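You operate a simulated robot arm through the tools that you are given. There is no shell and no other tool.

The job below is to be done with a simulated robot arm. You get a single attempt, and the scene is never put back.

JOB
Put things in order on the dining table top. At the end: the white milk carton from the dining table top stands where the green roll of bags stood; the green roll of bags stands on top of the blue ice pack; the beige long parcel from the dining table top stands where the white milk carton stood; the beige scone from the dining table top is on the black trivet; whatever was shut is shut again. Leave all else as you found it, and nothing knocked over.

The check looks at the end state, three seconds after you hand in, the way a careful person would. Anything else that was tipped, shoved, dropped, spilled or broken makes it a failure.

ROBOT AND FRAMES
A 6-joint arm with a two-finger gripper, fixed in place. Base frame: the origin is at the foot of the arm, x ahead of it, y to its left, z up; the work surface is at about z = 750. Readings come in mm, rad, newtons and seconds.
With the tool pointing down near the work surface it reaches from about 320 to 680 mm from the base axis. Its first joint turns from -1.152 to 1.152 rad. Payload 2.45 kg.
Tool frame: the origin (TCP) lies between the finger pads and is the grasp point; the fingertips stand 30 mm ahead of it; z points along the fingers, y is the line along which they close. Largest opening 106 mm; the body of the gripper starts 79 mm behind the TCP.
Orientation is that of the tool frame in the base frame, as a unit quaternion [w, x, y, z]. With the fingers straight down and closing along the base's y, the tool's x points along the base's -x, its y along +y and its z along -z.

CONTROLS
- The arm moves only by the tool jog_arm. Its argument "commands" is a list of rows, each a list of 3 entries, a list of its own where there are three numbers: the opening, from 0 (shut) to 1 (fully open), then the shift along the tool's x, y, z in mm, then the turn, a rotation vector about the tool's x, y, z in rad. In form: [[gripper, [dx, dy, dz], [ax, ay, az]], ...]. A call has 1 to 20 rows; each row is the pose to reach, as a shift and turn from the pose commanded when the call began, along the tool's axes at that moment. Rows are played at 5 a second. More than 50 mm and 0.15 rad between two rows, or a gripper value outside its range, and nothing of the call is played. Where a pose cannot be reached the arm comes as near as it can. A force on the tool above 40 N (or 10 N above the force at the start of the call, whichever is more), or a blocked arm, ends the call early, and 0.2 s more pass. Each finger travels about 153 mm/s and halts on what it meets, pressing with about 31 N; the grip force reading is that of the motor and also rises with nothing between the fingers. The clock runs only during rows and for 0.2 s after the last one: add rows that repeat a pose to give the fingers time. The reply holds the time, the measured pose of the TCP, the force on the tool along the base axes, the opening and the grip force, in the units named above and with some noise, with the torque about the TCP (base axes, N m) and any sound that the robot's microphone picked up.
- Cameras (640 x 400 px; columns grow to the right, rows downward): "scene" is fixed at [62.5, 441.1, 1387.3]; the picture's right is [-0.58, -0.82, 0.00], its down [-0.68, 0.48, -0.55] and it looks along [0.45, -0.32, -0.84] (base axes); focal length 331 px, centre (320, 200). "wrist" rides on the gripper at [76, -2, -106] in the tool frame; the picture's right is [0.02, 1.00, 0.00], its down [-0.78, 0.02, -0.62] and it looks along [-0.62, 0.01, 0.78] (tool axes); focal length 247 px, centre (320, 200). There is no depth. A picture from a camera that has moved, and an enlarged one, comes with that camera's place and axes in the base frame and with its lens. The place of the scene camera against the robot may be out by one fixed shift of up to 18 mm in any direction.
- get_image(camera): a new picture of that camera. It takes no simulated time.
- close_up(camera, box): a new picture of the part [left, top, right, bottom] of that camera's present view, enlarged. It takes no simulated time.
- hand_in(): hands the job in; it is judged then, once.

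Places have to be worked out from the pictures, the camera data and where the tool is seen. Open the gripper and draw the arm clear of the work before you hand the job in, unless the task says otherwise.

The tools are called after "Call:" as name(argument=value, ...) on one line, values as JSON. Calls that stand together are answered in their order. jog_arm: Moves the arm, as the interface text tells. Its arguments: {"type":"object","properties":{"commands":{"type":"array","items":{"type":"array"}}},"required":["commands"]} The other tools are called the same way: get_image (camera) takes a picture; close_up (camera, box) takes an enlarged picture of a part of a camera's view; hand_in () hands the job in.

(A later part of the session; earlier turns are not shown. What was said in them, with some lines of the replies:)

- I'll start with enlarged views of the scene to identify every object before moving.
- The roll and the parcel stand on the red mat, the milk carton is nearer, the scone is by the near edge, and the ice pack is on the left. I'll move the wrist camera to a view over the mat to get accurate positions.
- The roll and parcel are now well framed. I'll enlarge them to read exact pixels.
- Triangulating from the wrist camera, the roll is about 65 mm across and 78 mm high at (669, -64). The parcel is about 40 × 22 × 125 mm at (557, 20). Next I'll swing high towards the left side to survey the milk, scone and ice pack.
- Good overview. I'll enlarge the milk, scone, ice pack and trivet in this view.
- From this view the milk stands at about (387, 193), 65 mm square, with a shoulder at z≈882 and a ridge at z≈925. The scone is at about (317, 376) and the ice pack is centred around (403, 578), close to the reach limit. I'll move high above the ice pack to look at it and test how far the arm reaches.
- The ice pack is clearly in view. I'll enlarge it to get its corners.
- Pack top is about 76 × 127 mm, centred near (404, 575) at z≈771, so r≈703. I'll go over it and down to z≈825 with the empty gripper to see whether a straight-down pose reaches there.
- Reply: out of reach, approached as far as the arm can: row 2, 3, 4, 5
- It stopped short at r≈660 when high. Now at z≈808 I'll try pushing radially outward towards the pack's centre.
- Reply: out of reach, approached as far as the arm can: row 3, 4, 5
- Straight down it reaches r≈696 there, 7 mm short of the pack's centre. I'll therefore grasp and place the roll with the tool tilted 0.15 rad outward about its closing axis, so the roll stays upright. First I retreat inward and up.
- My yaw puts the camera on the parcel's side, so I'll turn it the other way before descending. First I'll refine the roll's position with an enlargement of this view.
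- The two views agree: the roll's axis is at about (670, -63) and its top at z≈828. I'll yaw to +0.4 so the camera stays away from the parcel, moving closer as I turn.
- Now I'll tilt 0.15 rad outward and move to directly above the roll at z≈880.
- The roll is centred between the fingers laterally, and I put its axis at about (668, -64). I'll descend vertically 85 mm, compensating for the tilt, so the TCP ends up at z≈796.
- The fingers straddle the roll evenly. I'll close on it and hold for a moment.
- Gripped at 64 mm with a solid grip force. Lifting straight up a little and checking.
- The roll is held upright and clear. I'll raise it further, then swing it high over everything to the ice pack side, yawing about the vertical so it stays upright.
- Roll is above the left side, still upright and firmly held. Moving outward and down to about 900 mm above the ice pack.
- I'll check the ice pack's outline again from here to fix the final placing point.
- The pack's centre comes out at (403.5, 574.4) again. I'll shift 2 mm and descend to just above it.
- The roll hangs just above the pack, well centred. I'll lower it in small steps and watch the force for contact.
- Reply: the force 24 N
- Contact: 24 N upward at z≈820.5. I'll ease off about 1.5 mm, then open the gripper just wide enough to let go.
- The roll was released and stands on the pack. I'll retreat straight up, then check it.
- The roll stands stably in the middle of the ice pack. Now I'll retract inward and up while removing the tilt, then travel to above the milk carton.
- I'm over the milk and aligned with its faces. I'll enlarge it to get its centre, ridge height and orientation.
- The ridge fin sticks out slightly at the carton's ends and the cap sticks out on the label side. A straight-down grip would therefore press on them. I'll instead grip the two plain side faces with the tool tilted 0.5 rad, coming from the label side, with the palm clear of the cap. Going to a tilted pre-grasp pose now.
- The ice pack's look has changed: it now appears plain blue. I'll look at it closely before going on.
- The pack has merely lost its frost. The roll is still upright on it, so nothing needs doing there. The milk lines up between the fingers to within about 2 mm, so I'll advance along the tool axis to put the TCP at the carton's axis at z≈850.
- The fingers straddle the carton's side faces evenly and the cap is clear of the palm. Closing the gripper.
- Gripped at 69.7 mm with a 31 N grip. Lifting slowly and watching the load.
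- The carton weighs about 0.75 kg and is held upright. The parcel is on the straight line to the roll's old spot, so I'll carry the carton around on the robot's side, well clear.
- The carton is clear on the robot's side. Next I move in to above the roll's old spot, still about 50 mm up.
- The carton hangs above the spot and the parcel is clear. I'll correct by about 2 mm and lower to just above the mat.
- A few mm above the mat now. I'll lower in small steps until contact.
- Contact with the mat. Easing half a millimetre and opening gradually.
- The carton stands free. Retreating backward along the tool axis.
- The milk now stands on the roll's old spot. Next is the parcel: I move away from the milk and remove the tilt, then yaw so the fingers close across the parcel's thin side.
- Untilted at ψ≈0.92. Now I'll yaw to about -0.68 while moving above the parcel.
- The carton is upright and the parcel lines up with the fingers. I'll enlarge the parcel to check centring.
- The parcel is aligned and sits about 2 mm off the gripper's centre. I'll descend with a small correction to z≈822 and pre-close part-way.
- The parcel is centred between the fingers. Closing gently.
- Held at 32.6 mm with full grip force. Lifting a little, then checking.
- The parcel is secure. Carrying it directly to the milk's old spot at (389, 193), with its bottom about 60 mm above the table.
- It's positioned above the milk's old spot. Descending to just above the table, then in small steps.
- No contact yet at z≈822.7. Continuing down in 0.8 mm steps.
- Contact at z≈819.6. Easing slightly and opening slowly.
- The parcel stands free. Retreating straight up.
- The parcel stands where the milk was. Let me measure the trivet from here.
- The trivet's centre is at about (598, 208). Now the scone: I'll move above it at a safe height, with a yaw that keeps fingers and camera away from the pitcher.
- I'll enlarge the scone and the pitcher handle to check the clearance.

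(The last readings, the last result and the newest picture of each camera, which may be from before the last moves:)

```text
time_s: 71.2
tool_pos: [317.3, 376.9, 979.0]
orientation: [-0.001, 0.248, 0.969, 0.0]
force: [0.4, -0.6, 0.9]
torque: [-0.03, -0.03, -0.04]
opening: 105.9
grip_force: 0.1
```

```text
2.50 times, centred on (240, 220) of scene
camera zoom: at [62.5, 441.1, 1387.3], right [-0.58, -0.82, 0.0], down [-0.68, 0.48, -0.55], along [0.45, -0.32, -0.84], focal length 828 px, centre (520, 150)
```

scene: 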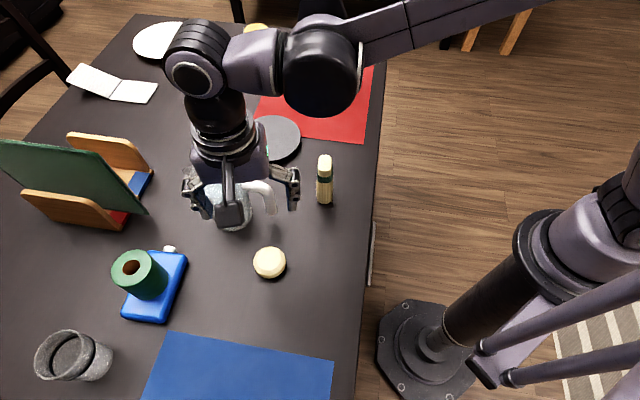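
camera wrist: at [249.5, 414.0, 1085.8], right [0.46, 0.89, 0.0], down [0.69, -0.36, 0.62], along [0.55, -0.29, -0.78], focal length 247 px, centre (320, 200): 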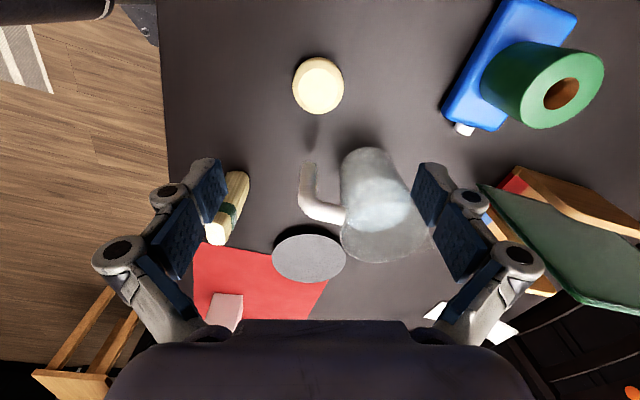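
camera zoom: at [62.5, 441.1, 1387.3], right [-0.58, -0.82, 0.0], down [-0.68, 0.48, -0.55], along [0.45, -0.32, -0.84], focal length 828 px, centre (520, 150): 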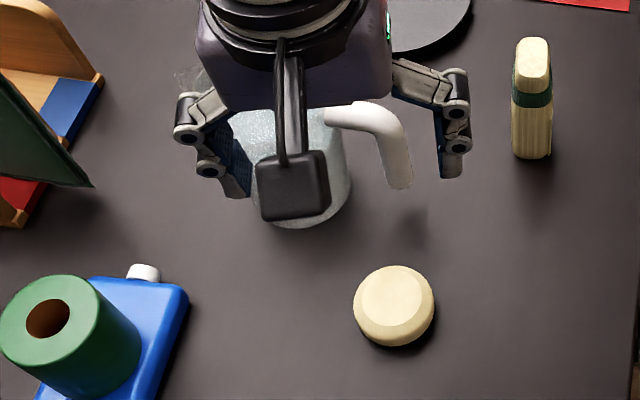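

The scone is at (317.4, 375.4), about 63 mm wide and 25 mm high, and the handle end is roughly 97 mm away on the gripper's far side. I'll descend to z≈786, with the fingertips just above the table.

Call:
jog_arm(commands=[[1, [-0.5, -2.2, 40], [0, 0, 0]], [1, [-0.5, -2.2, 80], [0, 0, 0]], [1, [-0.5, -2.2, 120], [0, 0, 0]], [1, [-0.5, -2.2, 155], [0, 0, 0]], [1, [-0.5, -2.2, 180], [0, 0, 0]], [1, [-0.5, -2.2, 193], [0, 0, 0]], [1, [-0.5, -2.2, 193], [0, 0, 0]], [1, [-0.5, -2.2, 193], [0, 0, 0]]])

Call:
get_image(camera="wrist")

Call:
close_up(camera="scene", box=[170, 140, 350, 310])

```text
time_s: 73.0
tool_pos: [317.6, 375.8, 786.2]
orientation: [0.0, 0.248, 0.969, 0.001]
force: [0.2, 0.2, 0.0]
torque: [-0.04, -0.01, -0.03]
opening: 106.1
grip_force: 0.1
```

```text
taken
camera wrist: at [249.7, 412.1, 893.1], right [0.46, 0.89, 0.0], down [0.69, -0.36, 0.62], along [0.55, -0.29, -0.78], focal length 247 px, centre (320, 200)
```

wrist: 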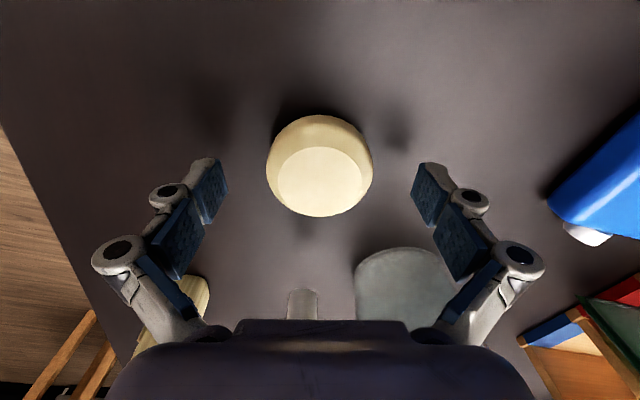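

```text
2.35 times, centred on (260, 225) of scene
camera zoom: at [62.5, 441.1, 1387.3], right [-0.58, -0.82, 0.0], down [-0.68, 0.48, -0.55], along [0.45, -0.32, -0.84], focal length 780 px, centre (461, 141)
```

zoom: 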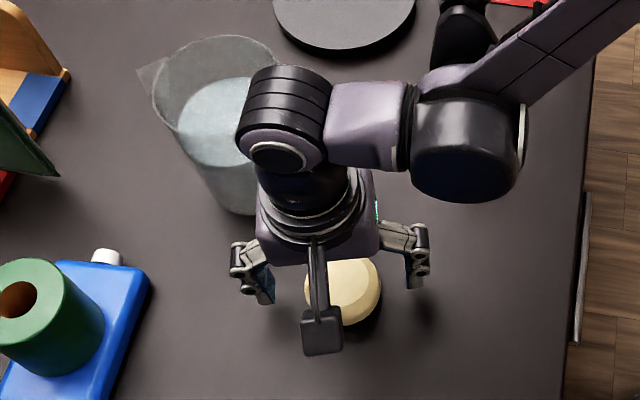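

The scone is centred between the fingers. I'll lower another 2 mm and close gently.

Call:
jog_arm(commands=[[1, [0, 0, 2], [0, 0, 0]], [0.8, [0, 0, 2], [0, 0, 0]], [0.7, [0, 0, 2], [0, 0, 0]], [0.63, [0, 0, 2], [0, 0, 0]], [0.55, [0, 0, 2], [0, 0, 0]], [0.45, [0, 0, 2], [0, 0, 0]], [0.45, [0, 0, 2], [0, 0, 0]]])

Call:
get_image(camera="wrist")

```text
time_s: 74.6
tool_pos: [317.1, 376.4, 785.3]
orientation: [0.0, 0.248, 0.969, 0.001]
force: [0.9, -0.3, 5.2]
torque: [-0.11, 0.0, -0.04]
opening: 60.2
grip_force: 31.2
```

```text
taken
camera wrist: at [249.6, 412.2, 891.1], right [0.46, 0.89, 0.0], down [0.69, -0.36, 0.62], along [0.55, -0.29, -0.78], focal length 247 px, centre (320, 200)
```

wrist: 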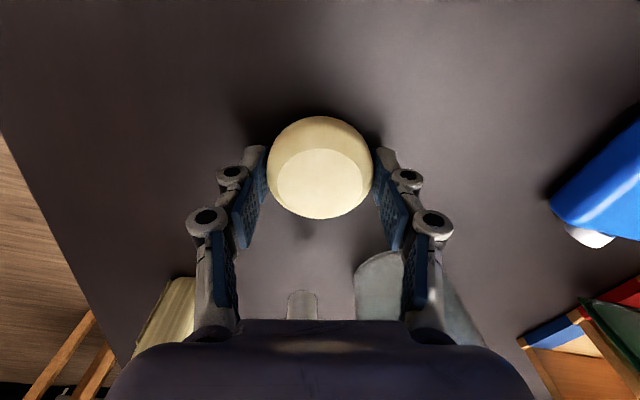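

Gripped at 60 mm. Lifting slowly.

Call:
jog_arm(commands=[[0.45, [0, 0, -5], [0, 0, 0]], [0.45, [0, 0, -15], [0, 0, 0]], [0.45, [0, 0, -30], [0, 0, 0]], [0.45, [0, 0, -60], [0, 0, 0]], [0.45, [0, 0, -60], [0, 0, 0]]])

Call:
get_image(camera="wrist")

Call:
close_up(camera="scene", box=[170, 140, 350, 310])

```text
time_s: 75.8
tool_pos: [316.7, 375.3, 845.9]
orientation: [0.0, 0.248, 0.969, 0.0]
force: [0.4, 0.3, -1.0]
torque: [-0.01, 0.04, 0.0]
opening: 59.9
grip_force: 30.9
```

```text
taken
camera wrist: at [249.4, 412.3, 951.5], right [0.46, 0.89, 0.0], down [0.69, -0.36, 0.62], along [0.55, -0.29, -0.78], focal length 247 px, centre (320, 200)
```

wrist: 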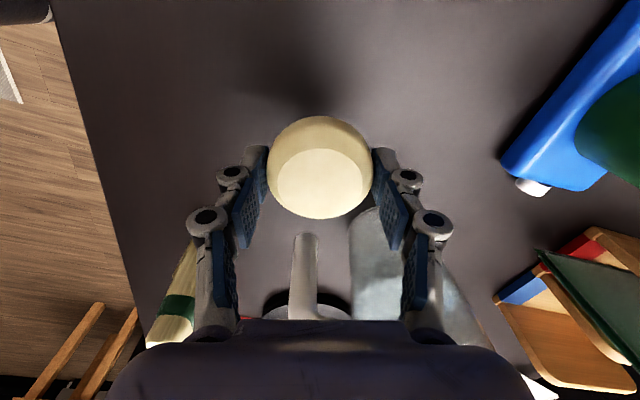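

```text
2.35 times, centred on (260, 225) of scene
camera zoom: at [62.5, 441.2, 1387.3], right [-0.58, -0.82, 0.0], down [-0.68, 0.48, -0.55], along [0.45, -0.32, -0.84], focal length 780 px, centre (461, 141)
```

zoom: 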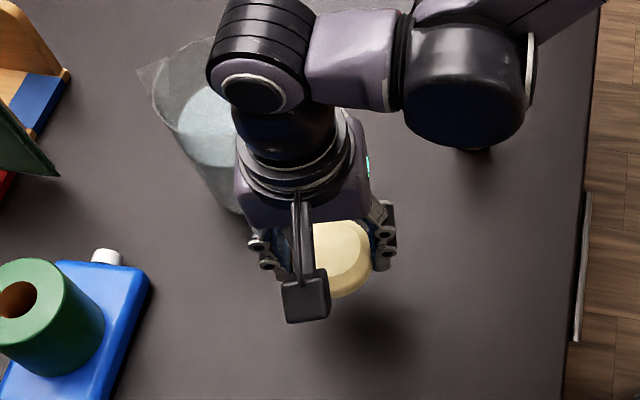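

The scone is held. Raising it high and carrying it over to the trivet at (598, 208).

Call:
jog_arm(commands=[[0.45, [0, 0, -40], [0, 0, 0]], [0.45, [0, 0, -85], [0, 0, 0]], [0.45, [0, 0, -130], [0, 0, 0]], [0.45, [-20, -1, -150], [0, 0, 0]], [0.45, [-60, -2, -150], [0, 0, 0]], [0.45, [-104, -4, -150], [0, 0, 0]], [0.45, [-148, -5, -150], [0, 0, 0]], [0.45, [-192, -7, -150], [0, 0, 0]], [0.45, [-236, -9, -150], [0, 0, 0]], [0.45, [-280, -10, -150], [0, 0, 0]], [0.45, [-310, -11, -150], [0, 0, 0]], [0.45, [-327, -11.7, -150], [0, 0, 0]], [0.45, [-327, -11.7, -150], [0, 0, 0]], [0.45, [-327, -11.7, -150], [0, 0, 0]]])

Call:
get_image(camera="wrist")

Call:
get_image(camera="scene")

```text
time_s: 78.8
tool_pos: [598.1, 208.4, 994.6]
orientation: [0.0, 0.247, 0.969, 0.001]
force: [0.0, -0.5, -0.9]
torque: [0.0, -0.03, 0.0]
opening: 60.1
grip_force: 30.9
```

```text
taken
camera wrist: at [530.8, 244.4, 1100.6], right [0.46, 0.89, 0.0], down [0.69, -0.36, 0.62], along [0.55, -0.29, -0.78], focal length 247 px, centre (320, 200)
```

wrist: 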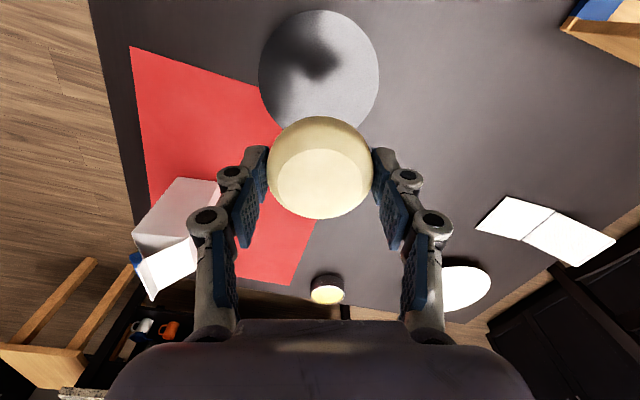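

```text
taken
```

scene: 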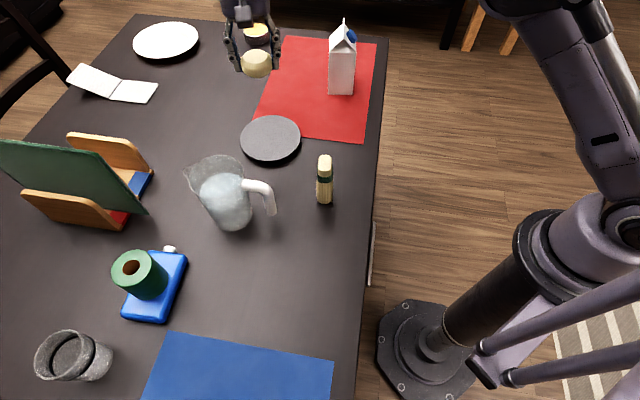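

I'll check the trivet's centre against the current position.

Call:
close_up(camera="wrist", box=[230, 0, 410, 150])

```text
2.67 times, centred on (320, 75) of wrist
camera zoom: at [530.8, 244.4, 1100.6], right [0.46, 0.89, 0.0], down [0.69, -0.36, 0.62], along [0.55, -0.29, -0.78], focal length 659 px, centre (320, 533)
```

zoom: 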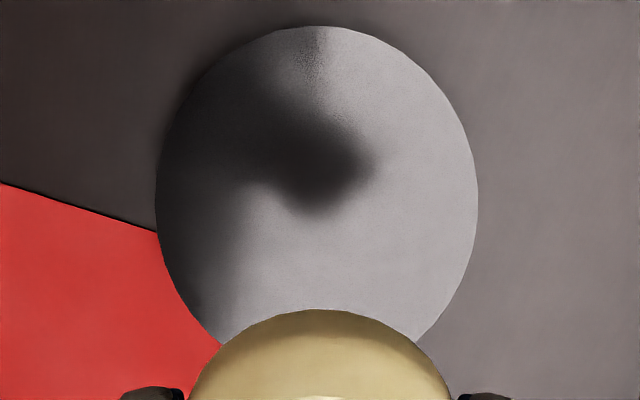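

The trivet's centre works out at about (596, 209), so I'm essentially centred. Descending to about 15 mm above it.

Call:
jog_arm(commands=[[0.45, [1, 0, 40], [0, 0, 0]], [0.45, [2, 0, 80], [0, 0, 0]], [0.45, [2, 0, 120], [0, 0, 0]], [0.45, [2, 0, 150], [0, 0, 0]], [0.45, [2, 0, 172], [0, 0, 0]], [0.45, [2, 0, 172], [0, 0, 0]], [0.45, [2, 0, 172], [0, 0, 0]]])

Call:
get_image(camera="wrist")

Call:
close_up(camera="scene", box=[200, 60, 340, 190])

```text
time_s: 80.4
tool_pos: [597.3, 209.8, 823.1]
orientation: [0.0, 0.248, 0.969, 0.001]
force: [-0.7, -0.4, -1.0]
torque: [0.02, 0.0, 0.02]
opening: 59.8
grip_force: 31.2
```

```text
taken
camera wrist: at [529.0, 246.8, 928.5], right [0.46, 0.89, 0.0], down [0.69, -0.36, 0.62], along [0.55, -0.29, -0.78], focal length 247 px, centre (320, 200)
```

wrist: 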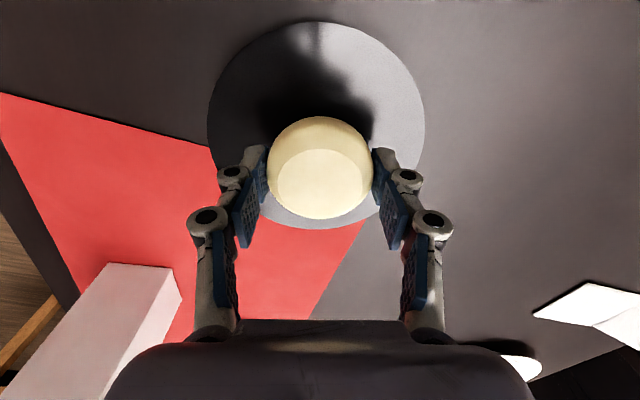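

```text
3.08 times, centred on (270, 125) of scene
camera zoom: at [62.5, 441.1, 1387.3], right [-0.58, -0.82, 0.0], down [-0.68, 0.48, -0.55], along [0.45, -0.32, -0.84], focal length 1020 px, centre (474, 431)
```

zoom: 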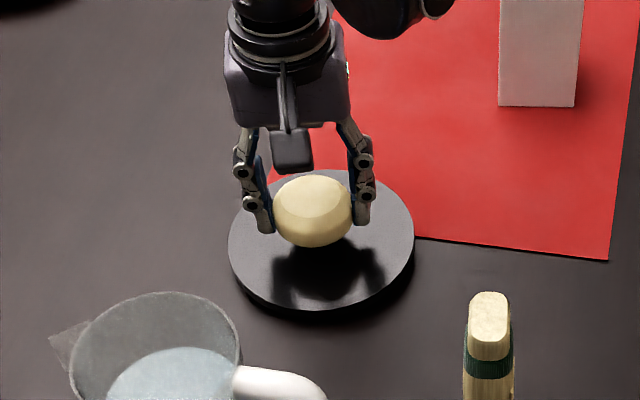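

Centred over the glossy black trivet. Lowering in small steps until contact.

Call:
jog_arm(commands=[[0.45, [0, 0, 3], [0, 0, 0]], [0.45, [0, 0, 6], [0, 0, 0]], [0.45, [0, 0, 8], [0, 0, 0]], [0.45, [0, 0, 10], [0, 0, 0]], [0.45, [0, 0, 12], [0, 0, 0]], [0.45, [0, 0, 12], [0, 0, 0]]])

```text
time_s: 81.8
tool_pos: [596.6, 210.6, 811.4]
orientation: [0.0, 0.248, 0.969, 0.001]
force: [0.9, 1.2, -0.4]
torque: [0.0, 0.03, -0.03]
opening: 59.9
grip_force: 30.3
```

Call:
jog_arm(commands=[[0.45, [0, 0, 1.5], [0, 0, 0]], [0.45, [0, 0, 3], [0, 0, 0]], [0.45, [0, 0, 4.5], [0, 0, 0]], [0.45, [0, 0, 6], [0, 0, 0]], [0.45, [0, 0, 6], [0, 0, 0]]])

Call:
close_up(camera="scene", box=[200, 60, 340, 190])

```text
time_s: 83.0
tool_pos: [595.6, 210.1, 804.5]
orientation: [0.0, 0.248, 0.969, 0.001]
force: [-0.6, 0.3, 19.0]
torque: [-0.35, -0.4, -0.02]
opening: 60.0
grip_force: 31.1
```

```text
3.08 times, centred on (270, 125) of scene
camera zoom: at [62.1, 441.0, 1387.4], right [-0.58, -0.82, 0.0], down [-0.68, 0.48, -0.55], along [0.45, -0.32, -0.84], focal length 1020 px, centre (474, 431)
```

zoom: 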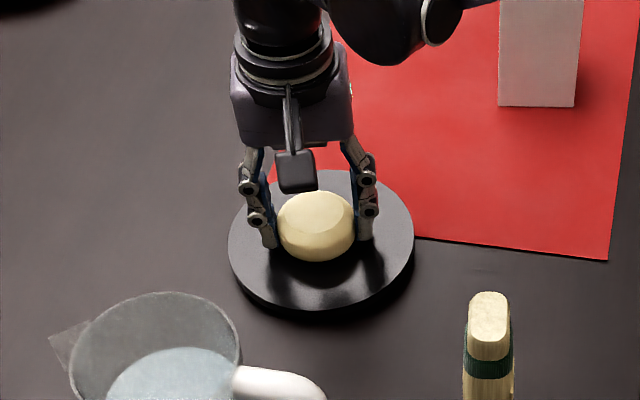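

Contact at z≈804.5. Easing about 1 mm and opening gently.

Call:
jog_arm(commands=[[0.45, [0, 0, -1], [0, 0, 0]], [0.58, [0, 0, -1], [0, 0, 0]], [0.63, [0, 0, -1], [0, 0, 0]], [0.7, [0, 0, -1], [0, 0, 0]], [0.8, [0, 0, -1], [0, 0, 0]], [0.85, [0, 0, -1], [0, 0, 0]], [0.85, [0, 0, -1], [0, 0, 0]]])

Call:
get_image(camera="wrist")

Call:
close_up(camera="scene", box=[200, 60, 340, 190])

```text
time_s: 84.6
tool_pos: [595.7, 209.2, 804.7]
orientation: [0.0, 0.248, 0.969, 0.0]
force: [0.6, 0.1, 0.2]
torque: [-0.01, 0.01, 0.01]
opening: 90.1
grip_force: 0.0
```

```text
taken
camera wrist: at [529.4, 246.0, 911.6], right [0.46, 0.89, 0.0], down [0.69, -0.36, 0.62], along [0.55, -0.29, -0.78], focal length 247 px, centre (320, 200)
```

wrist: 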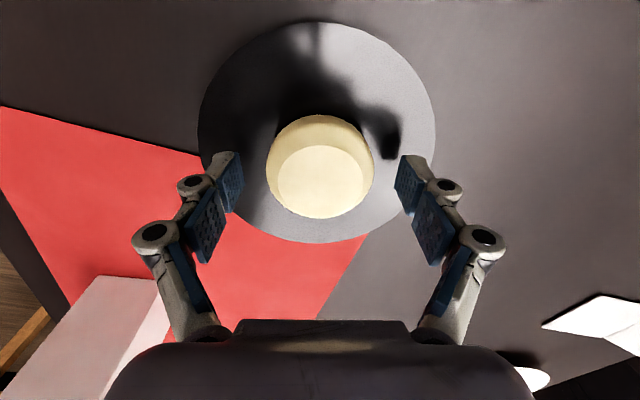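

```text
3.08 times, centred on (270, 125) of scene
camera zoom: at [62.5, 441.1, 1387.3], right [-0.58, -0.82, 0.0], down [-0.68, 0.48, -0.55], along [0.45, -0.32, -0.84], focal length 1020 px, centre (474, 431)
```

zoom: 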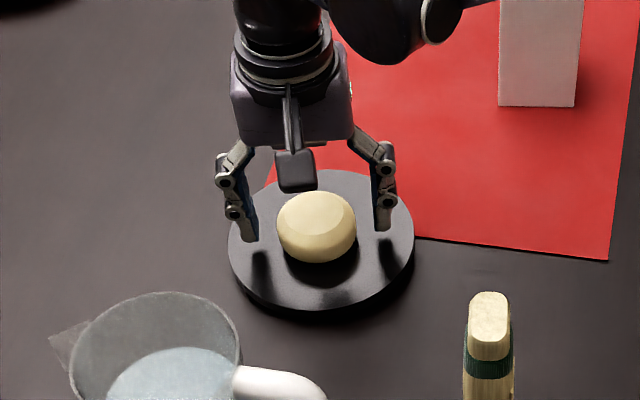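

The scone rests in the middle of the trivet. Retreating straight up.

Call:
jog_arm(commands=[[0.9, [0, 0, -20], [0, 0, 0]], [1, [0, 0, -60], [0, 0, 0]], [1, [0, 0, -105], [0, 0, 0]], [1, [0, 0, -150], [0, 0, 0]], [1, [0, 0, -195], [0, 0, 0]], [1, [0, 0, -215], [0, 0, 0]], [1, [0, 0, -215], [0, 0, 0]]])

Call:
get_image(camera="scene")

Call:
get_image(camera="wrist")

```text
time_s: 86.2
tool_pos: [596.5, 208.9, 1021.0]
orientation: [0.0, 0.248, 0.969, 0.001]
force: [0.0, 0.1, 0.3]
torque: [0.0, -0.01, 0.01]
opening: 106.1
grip_force: 0.1
```

```text
taken
```

scene: 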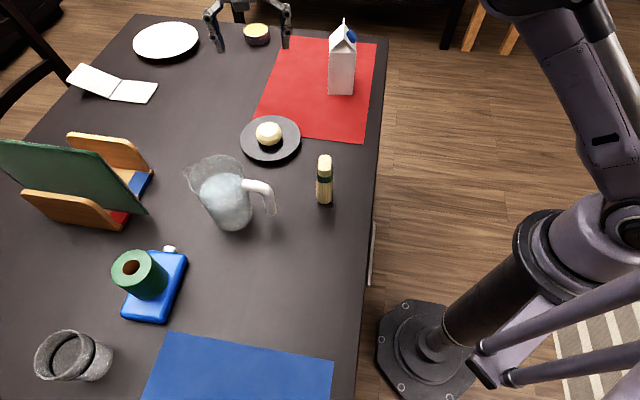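

```text
taken
camera wrist: at [529.7, 245.2, 1126.8], right [0.46, 0.89, 0.0], down [0.69, -0.36, 0.62], along [0.55, -0.29, -0.78], focal length 247 px, centre (320, 200)
```

wrist: 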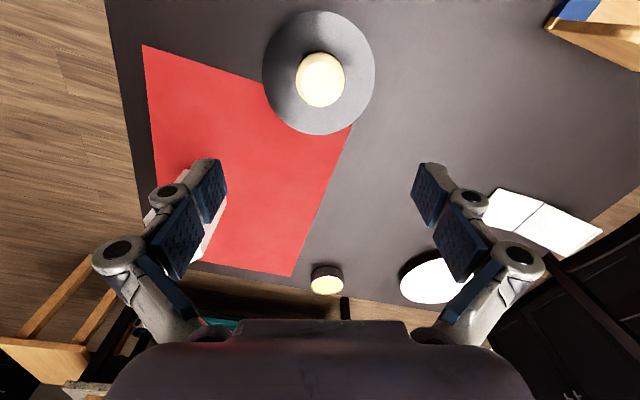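

All four items look in place. Before clearing the arm, I'll check the milk's and parcel's exact positions, and the roll again.

Call:
close_up(camera="scene", box=[280, 10, 400, 110])

Call:
close_up(camera="scene", box=[270, 130, 390, 230])

Call:
close_up(camera="scene", box=[20, 220, 220, 390])

```text
4.00 times, centred on (340, 60) of scene
camera zoom: at [62.5, 441.1, 1387.3], right [-0.58, -0.82, 0.0], down [-0.68, 0.48, -0.55], along [0.45, -0.32, -0.84], focal length 1326 px, centre (240, 760)
```

zoom: 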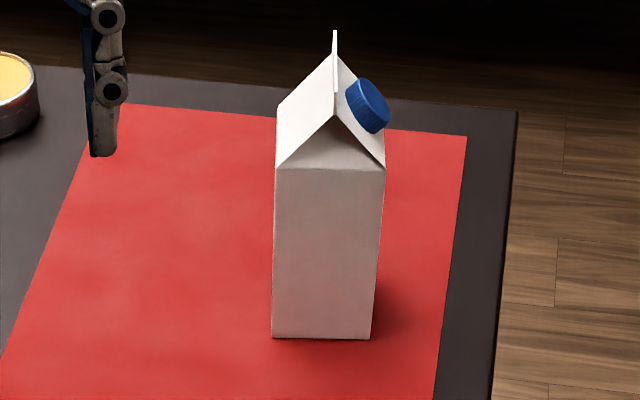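

```text
4.00 times, centred on (330, 180) of scene
camera zoom: at [62.5, 441.1, 1387.3], right [-0.58, -0.82, 0.0], down [-0.68, 0.48, -0.55], along [0.45, -0.32, -0.84], focal length 1326 px, centre (280, 280)
```

zoom: 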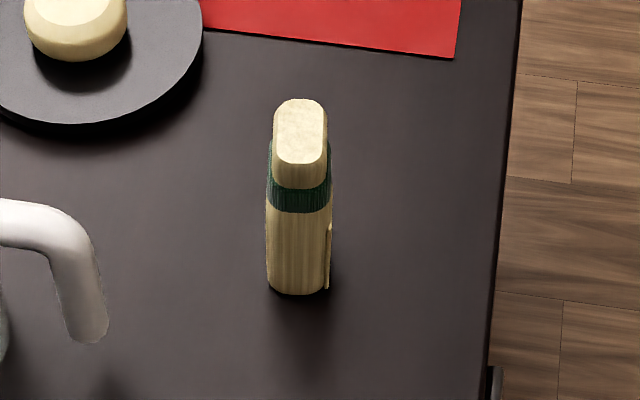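

```text
2.35 times, centred on (120, 305) of scene
camera zoom: at [62.5, 441.1, 1387.3], right [-0.58, -0.82, 0.0], down [-0.68, 0.48, -0.55], along [0.45, -0.32, -0.84], focal length 780 px, centre (791, -47)
```

zoom: 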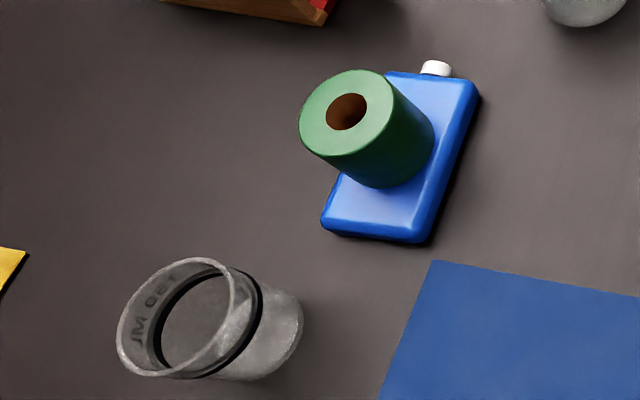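

Milk and parcel match the original spots to within a couple of mm, the roll stands on the pack, and nothing else has moved. I'll draw the arm back to about its starting pose.

Call:
jog_arm(commands=[[1, [21, -37, -2], [0, 0, -0.07]], [1, [42, -74, -4], [0, 0, -0.14]], [1, [63, -111, -6], [0, 0, -0.21]], [1, [84, -148, -9], [0, 0, -0.28]], [1, [105, -185, -9], [0, 0, -0.35]], [1, [126, -222, -9], [0, 0, -0.42]], [1, [147, -259, -9], [0, 0, -0.5]], [1, [147, -259, -9], [0, 0, -0.5]], [1, [147, -259, -9], [0, 0, -0.5]]])

Call:
get_image(camera="scene")

Call:
get_image(camera="wrist")

```text
time_s: 88.2
tool_pos: [342.7, 51.5, 1028.8]
orientation: [0.001, 0.0, 1.0, 0.001]
force: [-0.3, 0.2, 1.1]
torque: [0.01, 0.0, -0.04]
opening: 106.1
grip_force: 0.1
```

```text
taken
```

scene: 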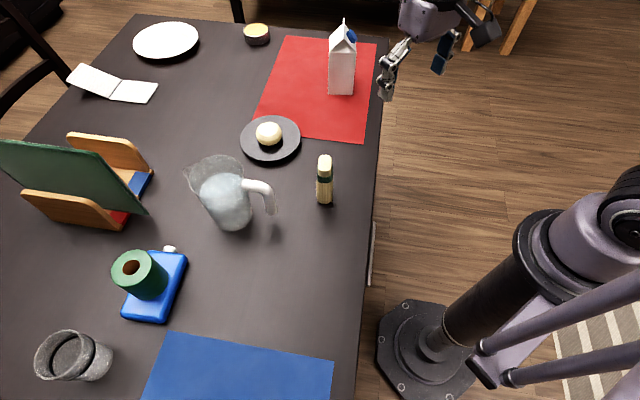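

```text
taken
camera wrist: at [267.6, 51.5, 1135.8], right [-0.02, 1.0, 0.0], down [0.78, 0.02, 0.62], along [0.62, 0.01, -0.78], focal length 247 px, centre (320, 200)
```

wrist: 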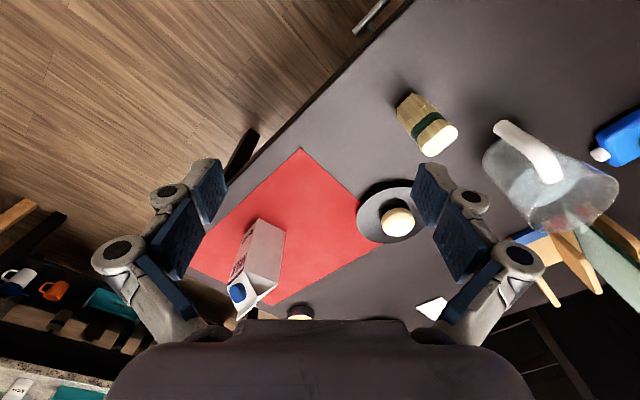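

Everything is where the job asks: milk on the roll's old spot, roll on the ice pack, parcel on the milk's old spot, and scone on the trivet. All of it is upright, the gripper is open and the arm is clear. Nothing was opened, so nothing needs shutting, and I'm handing in.

Call:
hand_in()

```text
The job is handed in.
```

I handed the job in with all four items where you asked. I don't have the check's verdict, so this is what the last pictures and position readings show.

- **Roll of bags:** it stands upright in the middle of the blue ice pack.
- **Milk carton:** it stands on the roll's old spot, within about 2 mm by the scene camera.
- **Parcel:** it stands on the milk's old spot, also within about 2 mm.
- **Scone:** it sits near the centre of the black trivet.

Nothing was knocked over. The pitcher, plate, tumbler, mats and rack look unmoved in the final picture. I opened nothing, so there was nothing to shut again.

The ice pack lost its white frost during the work and is now plain blue. That happened on its own, and the roll stayed steady on it.

The gripper is open and the arm is back close to its starting pose.
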